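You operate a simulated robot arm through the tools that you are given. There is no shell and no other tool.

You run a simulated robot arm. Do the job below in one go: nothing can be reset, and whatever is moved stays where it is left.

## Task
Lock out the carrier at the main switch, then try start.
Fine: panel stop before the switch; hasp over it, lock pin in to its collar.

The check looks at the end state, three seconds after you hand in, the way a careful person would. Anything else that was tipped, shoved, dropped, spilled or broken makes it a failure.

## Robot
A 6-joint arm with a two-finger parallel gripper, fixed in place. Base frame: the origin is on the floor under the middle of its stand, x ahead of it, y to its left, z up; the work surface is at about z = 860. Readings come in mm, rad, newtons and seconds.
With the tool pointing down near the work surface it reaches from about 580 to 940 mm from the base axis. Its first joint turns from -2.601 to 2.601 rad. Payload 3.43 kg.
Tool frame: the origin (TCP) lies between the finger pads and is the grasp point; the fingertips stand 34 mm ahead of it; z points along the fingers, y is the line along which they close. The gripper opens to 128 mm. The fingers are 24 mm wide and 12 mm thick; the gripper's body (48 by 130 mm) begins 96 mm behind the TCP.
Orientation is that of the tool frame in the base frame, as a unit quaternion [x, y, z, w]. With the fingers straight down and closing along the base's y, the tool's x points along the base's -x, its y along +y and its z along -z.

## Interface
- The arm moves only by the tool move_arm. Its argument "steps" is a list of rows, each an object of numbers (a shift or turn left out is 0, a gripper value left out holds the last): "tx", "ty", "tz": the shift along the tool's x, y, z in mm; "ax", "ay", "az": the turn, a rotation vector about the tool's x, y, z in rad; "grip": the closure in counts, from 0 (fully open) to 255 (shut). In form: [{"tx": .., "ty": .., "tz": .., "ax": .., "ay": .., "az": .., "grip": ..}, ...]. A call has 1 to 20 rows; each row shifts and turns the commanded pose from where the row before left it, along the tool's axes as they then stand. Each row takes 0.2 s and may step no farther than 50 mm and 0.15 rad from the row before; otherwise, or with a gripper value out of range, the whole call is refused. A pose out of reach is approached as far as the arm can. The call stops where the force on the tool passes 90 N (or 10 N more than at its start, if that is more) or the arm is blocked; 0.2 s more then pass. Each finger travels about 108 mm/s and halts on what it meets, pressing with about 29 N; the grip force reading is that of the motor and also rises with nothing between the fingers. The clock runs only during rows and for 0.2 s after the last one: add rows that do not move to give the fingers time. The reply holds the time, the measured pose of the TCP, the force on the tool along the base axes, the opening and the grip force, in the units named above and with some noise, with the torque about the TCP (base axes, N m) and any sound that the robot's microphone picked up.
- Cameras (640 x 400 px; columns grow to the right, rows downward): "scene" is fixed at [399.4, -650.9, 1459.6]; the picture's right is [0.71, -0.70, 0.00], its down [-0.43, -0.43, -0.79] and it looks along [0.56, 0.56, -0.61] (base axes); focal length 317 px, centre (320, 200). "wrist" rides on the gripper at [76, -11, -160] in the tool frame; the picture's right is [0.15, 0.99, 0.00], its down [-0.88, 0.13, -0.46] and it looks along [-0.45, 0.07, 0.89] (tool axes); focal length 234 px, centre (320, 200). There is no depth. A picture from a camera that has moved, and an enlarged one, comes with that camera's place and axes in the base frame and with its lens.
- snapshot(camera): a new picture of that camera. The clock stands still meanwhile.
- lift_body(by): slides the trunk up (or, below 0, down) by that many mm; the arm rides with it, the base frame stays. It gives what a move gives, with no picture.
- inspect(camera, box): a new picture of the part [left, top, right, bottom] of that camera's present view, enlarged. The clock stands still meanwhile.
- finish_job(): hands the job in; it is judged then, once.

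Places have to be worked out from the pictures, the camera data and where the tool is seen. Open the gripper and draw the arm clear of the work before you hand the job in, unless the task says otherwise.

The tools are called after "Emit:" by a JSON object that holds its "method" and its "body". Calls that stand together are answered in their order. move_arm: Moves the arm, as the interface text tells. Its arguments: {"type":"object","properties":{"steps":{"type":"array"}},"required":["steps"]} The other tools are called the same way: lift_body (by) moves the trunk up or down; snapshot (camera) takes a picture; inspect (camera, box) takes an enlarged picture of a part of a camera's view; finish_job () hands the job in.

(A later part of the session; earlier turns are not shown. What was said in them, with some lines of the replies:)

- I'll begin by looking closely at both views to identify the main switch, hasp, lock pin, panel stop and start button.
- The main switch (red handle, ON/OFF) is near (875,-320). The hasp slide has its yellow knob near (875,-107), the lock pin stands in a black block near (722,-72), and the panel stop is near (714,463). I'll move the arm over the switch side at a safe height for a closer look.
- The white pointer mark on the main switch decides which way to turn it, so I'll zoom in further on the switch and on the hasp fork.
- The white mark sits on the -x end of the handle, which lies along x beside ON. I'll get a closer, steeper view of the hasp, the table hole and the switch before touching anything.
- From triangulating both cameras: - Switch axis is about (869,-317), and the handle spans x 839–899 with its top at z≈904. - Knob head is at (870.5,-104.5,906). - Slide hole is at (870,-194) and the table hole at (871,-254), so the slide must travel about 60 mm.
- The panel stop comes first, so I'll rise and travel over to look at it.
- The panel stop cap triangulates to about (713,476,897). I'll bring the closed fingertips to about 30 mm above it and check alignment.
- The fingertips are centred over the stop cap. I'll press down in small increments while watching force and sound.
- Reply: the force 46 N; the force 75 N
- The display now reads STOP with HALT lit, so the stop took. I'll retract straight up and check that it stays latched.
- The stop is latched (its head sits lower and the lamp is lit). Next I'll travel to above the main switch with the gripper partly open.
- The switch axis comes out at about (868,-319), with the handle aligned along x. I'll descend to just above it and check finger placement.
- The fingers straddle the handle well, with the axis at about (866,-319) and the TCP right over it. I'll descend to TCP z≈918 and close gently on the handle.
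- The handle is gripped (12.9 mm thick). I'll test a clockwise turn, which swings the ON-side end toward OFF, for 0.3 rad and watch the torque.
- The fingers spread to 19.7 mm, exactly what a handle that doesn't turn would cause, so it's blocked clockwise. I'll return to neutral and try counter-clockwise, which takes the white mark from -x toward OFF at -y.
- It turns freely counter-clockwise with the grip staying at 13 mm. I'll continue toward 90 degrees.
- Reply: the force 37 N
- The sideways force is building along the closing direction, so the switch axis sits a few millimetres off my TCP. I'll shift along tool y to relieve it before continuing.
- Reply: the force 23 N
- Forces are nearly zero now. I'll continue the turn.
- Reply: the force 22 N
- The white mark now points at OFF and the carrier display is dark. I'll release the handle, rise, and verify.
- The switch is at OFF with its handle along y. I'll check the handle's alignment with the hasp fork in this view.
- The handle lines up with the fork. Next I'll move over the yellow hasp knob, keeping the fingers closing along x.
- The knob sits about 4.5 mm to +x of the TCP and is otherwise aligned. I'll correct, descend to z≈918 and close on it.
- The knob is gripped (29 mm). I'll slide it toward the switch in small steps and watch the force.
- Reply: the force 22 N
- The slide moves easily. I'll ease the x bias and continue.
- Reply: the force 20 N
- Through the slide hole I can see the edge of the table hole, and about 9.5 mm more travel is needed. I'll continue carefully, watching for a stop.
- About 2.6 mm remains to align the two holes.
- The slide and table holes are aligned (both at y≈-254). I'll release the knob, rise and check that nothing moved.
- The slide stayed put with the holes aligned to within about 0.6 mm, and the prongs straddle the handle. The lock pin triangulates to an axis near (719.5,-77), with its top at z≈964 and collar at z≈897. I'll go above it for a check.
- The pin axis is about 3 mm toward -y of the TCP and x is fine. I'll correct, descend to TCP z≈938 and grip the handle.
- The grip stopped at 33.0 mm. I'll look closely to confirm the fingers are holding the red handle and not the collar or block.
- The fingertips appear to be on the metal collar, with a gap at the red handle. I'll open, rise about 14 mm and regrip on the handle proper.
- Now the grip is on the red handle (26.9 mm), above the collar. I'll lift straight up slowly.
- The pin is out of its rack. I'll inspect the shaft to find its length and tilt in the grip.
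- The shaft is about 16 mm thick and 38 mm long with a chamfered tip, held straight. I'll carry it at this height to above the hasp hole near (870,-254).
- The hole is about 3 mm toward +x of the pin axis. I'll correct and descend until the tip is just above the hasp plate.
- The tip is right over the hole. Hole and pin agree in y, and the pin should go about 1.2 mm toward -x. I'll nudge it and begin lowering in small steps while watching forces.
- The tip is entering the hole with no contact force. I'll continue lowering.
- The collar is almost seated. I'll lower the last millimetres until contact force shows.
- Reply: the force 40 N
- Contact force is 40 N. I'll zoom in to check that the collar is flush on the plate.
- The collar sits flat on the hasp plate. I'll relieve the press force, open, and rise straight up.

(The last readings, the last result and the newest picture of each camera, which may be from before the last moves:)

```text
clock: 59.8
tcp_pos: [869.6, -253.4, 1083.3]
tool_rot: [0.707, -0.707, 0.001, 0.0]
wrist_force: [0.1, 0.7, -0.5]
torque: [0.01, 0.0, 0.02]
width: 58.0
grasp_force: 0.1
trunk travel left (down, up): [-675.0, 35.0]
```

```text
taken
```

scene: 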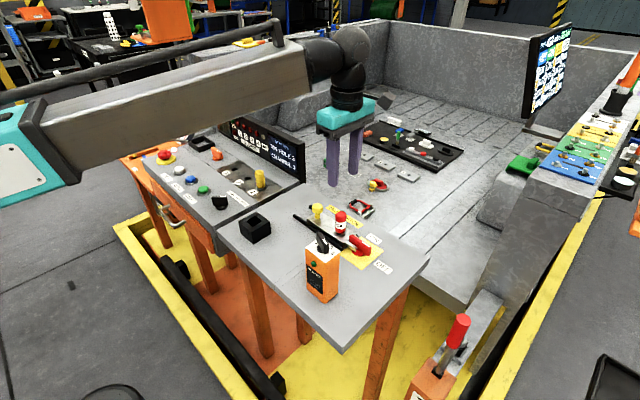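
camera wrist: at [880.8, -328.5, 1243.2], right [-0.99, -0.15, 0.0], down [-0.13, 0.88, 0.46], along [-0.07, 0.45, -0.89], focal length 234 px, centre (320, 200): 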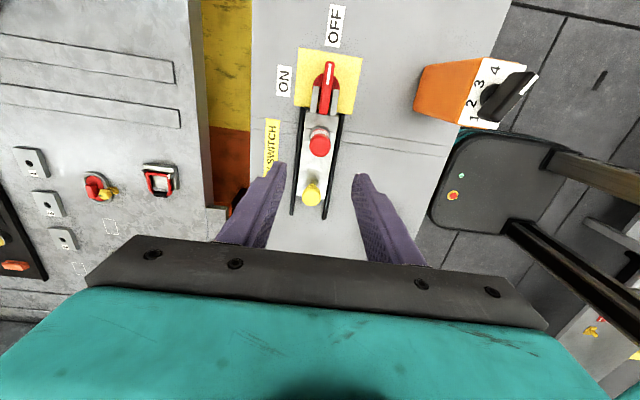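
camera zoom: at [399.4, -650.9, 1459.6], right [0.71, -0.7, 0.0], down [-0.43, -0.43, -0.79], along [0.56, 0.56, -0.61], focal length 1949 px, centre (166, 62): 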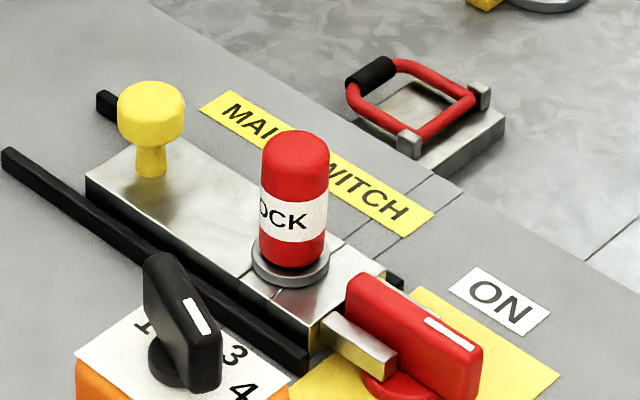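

The pin stands upright with its collar seated, the hasp is over the OFF handle and the rack is undisturbed. Next is the try-start: START triangulates to about (714,195) with its cap top at z≈872. I'll move above it with closed fingers.

Emit:
{"method": "move_arm", "body": {"steps": [{"tx": -44.8, "ty": 15.6, "grip": 255}, {"tx": -44.8, "ty": 15.6}, {"tx": -44.8, "ty": 15.6}, {"tx": -44.8, "ty": 15.6}, {"tx": -44.8, "ty": 15.6}, {"tx": -44.8, "ty": 15.6}, {"tx": -44.8, "ty": 15.6}, {"tx": -44.8, "ty": 15.6}, {"tx": -44.8, "ty": 15.6}, {"tx": -44.8, "ty": 15.6}, {"tz": 40}, {"tz": 40}, {}, {}]}}

Emit:
{"method": "snapshot", "body": {"camera": "wrist"}}

Emit:
{"method": "inspect", "body": {"camera": "scene", "box": [130, 95, 310, 215]}}

```text
clock: 62.8
tcp_pos: [713.8, 197.3, 1002.1]
tool_rot: [0.707, -0.707, -0.001, 0.0]
wrist_force: [-0.6, -0.3, -0.1]
torque: [0.0, -0.02, -0.03]
width: 0.0
grasp_force: 29.0
trunk travel left (down, up): [-675.0, 35.0]
```

```text
taken
camera wrist: at [724.9, 121.9, 1161.8], right [-0.99, -0.15, 0.0], down [-0.13, 0.88, 0.46], along [-0.07, 0.45, -0.89], focal length 234 px, centre (320, 200)
```

wrist: 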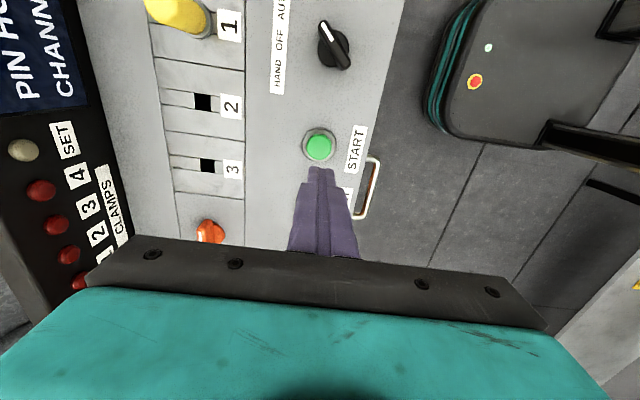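

```text
3.33 times, centred on (220, 155) of scene
camera zoom: at [399.4, -650.9, 1459.6], right [0.71, -0.7, 0.0], down [-0.43, -0.43, -0.79], along [0.56, 0.56, -0.61], focal length 1056 px, centre (653, 350)
```

zoom: 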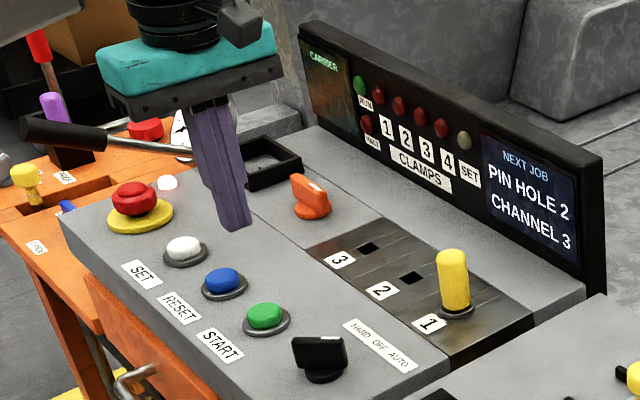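

START is about 2.6 mm toward -y of the TCP. I'll correct and press it in small increments.

Emit:
{"method": "move_arm", "body": {"steps": [{"tx": 2.6, "ty": -1.1, "tz": 30}, {"tz": 30}, {"tz": 24}, {"tz": 6}, {"tz": 3}, {"tz": 3}]}}

Emit:
{"method": "inspect", "body": {"camera": "scene", "box": [180, 150, 240, 210]}}

```text
clock: 64.2
tcp_pos: [712.9, 193.5, 907.5]
tool_rot: [-0.707, 0.707, 0.0, 0.0]
wrist_force: [-1.1, 1.7, 2.7]
torque: [-0.02, 0.0, -0.01]
width: 0.0
grasp_force: 29.0
trunk travel left (down, up): [-675.0, 35.0]
heard: click
```

```text
6.67 times, centred on (210, 180) of scene
camera zoom: at [399.4, -650.9, 1459.6], right [0.71, -0.7, 0.0], down [-0.43, -0.43, -0.79], along [0.56, 0.56, -0.61], focal length 2112 px, centre (1053, 333)
```

zoom: 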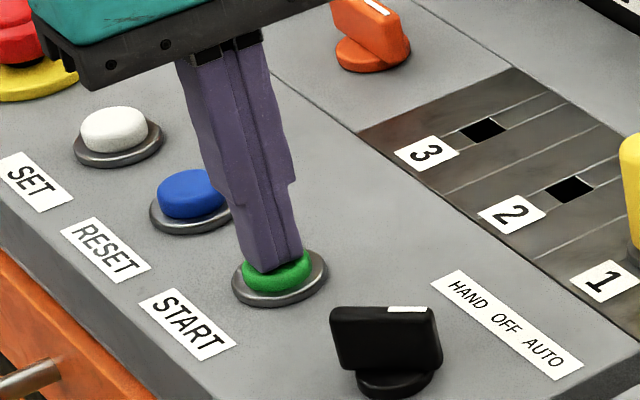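

A click was heard, so START has actuated. I'll hold slightly deeper for a moment and check that the carrier stays dead.

Emit:
{"method": "move_arm", "body": {"steps": [{"tz": 2}, {}, {}]}}

Emit:
{"method": "inspect", "body": {"camera": "scene", "box": [130, 95, 310, 215]}}

```text
clock: 65.0
tcp_pos: [714.7, 193.3, 905.7]
tool_rot: [0.707, -0.707, 0.0, 0.0]
wrist_force: [3.9, 4.0, 11.6]
torque: [0.12, -0.12, 0.06]
width: 0.1
grasp_force: 28.2
trunk travel left (down, up): [-675.0, 35.0]
```

```text
3.33 times, centred on (220, 155) of scene
camera zoom: at [399.4, -650.9, 1459.6], right [0.71, -0.7, 0.0], down [-0.43, -0.43, -0.79], along [0.56, 0.56, -0.61], focal length 1056 px, centre (653, 350)
```

zoom: 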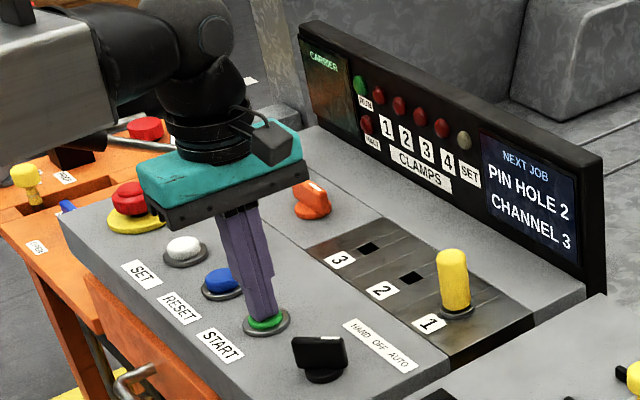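

The carrier stays dead with START held. I'll release START by rising straight up, then open the gripper and move clear.

Emit:
{"method": "move_arm", "body": {"steps": [{"tz": -20}, {"tz": -45}, {"tz": -45}, {"tz": -45}, {"tz": -45}, {"tz": -40, "grip": 0}, {}, {}, {}]}}

Emit:
{"method": "snapshot", "body": {"camera": "scene"}}

Emit:
{"method": "inspect", "body": {"camera": "scene", "box": [120, 95, 310, 225]}}

Emit:
{"method": "inspect", "body": {"camera": "scene", "box": [230, 180, 410, 310]}}

```text
clock: 67.0
tcp_pos: [717.6, 193.9, 1144.4]
tool_rot: [0.707, -0.707, -0.001, 0.001]
wrist_force: [0.7, -0.2, -0.5]
torque: [0.02, -0.01, 0.02]
width: 128.0
grasp_force: 0.0
trunk travel left (down, up): [-675.0, 35.0]
```

```text
taken
```

scene: 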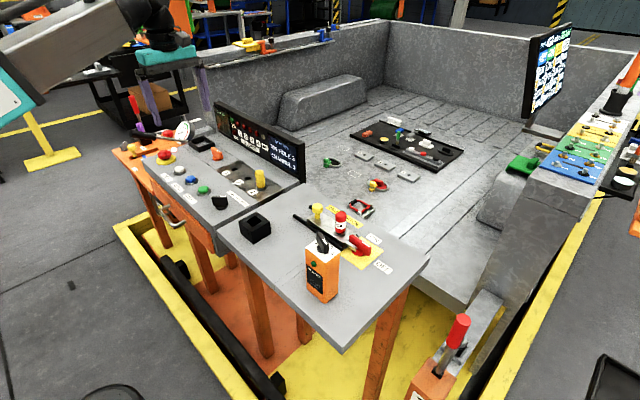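

```text
3.08 times, centred on (215, 160) of scene
camera zoom: at [399.4, -650.9, 1459.6], right [0.71, -0.7, 0.0], down [-0.43, -0.43, -0.79], along [0.56, 0.56, -0.61], focal length 975 px, centre (643, 323)
```

zoom: 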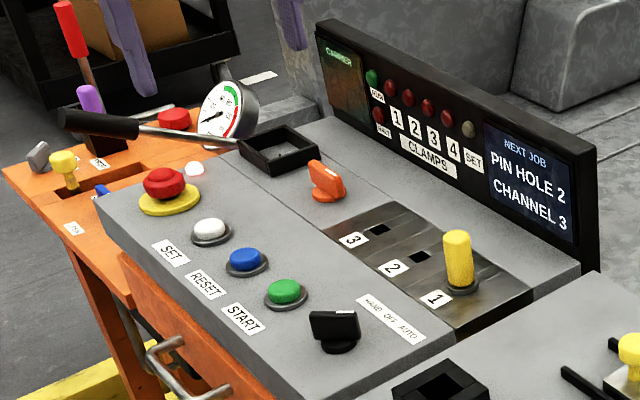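

```text
3.08 times, centred on (320, 245) of scene
camera zoom: at [399.4, -650.9, 1459.6], right [0.71, -0.7, 0.0], down [-0.43, -0.43, -0.79], along [0.56, 0.56, -0.61], focal length 975 px, centre (320, 62)
```

zoom: 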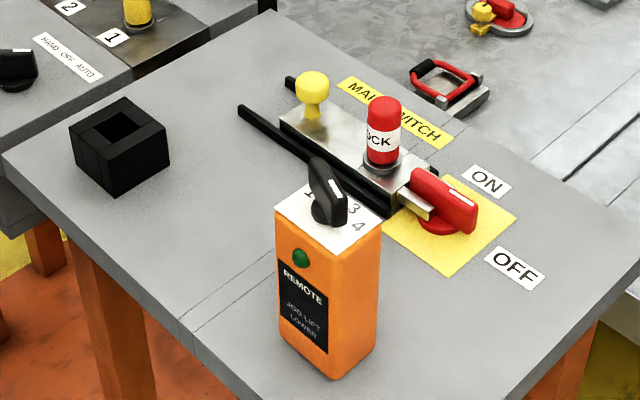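

All looks right: stop latched, switch OFF, hasp over it, pin in and display dead. One last close-up of the pin seat before handing in.

Emit:
{"method": "inspect", "body": {"camera": "scene", "box": [325, 205, 375, 250]}}

```text
8.89 times, centred on (350, 228) of scene
camera zoom: at [399.4, -650.9, 1459.6], right [0.71, -0.7, 0.0], down [-0.43, -0.43, -0.79], along [0.56, 0.56, -0.61], focal length 2816 px, centre (53, -44)
```

zoom: 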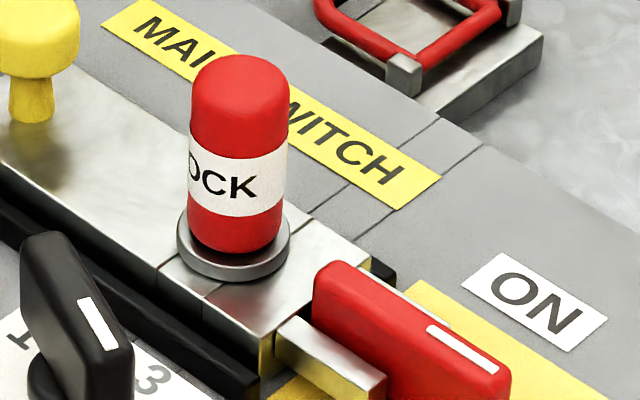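

The pin is seated to its collar, the hasp straddles the OFF handle, the arm is clear and the gripper is open. I'm handing in the job.

Emit:
{"method": "finish_job", "body": {}}

```text
The job is handed in.
```

The carrier is locked out at the main switch, and it stayed dead when I tried START. I've handed the job in; no verdict came back with the hand-in.

1. **Panel stop:** I pressed it first. The display changed from RUN to STOP, and the button stayed latched.
2. **Main switch:** I turned it to OFF, and the carrier display went dark. My first short turn was clockwise and the handle didn't move, so I turned it the other way.
3. **Hasp:** I slid it over the handle until its hole lined up with the hole in the table.
4. **Lock pin:** I moved it from its rack into the hasp. It stands upright, with its collar flat on the plate.
5. **Try start:** I pressed START with the panel stop still latched and heard a click. The carrier did not start.

The gripper is open and the arm is clear of the work. In the last pictures nothing else looked moved or tipped.
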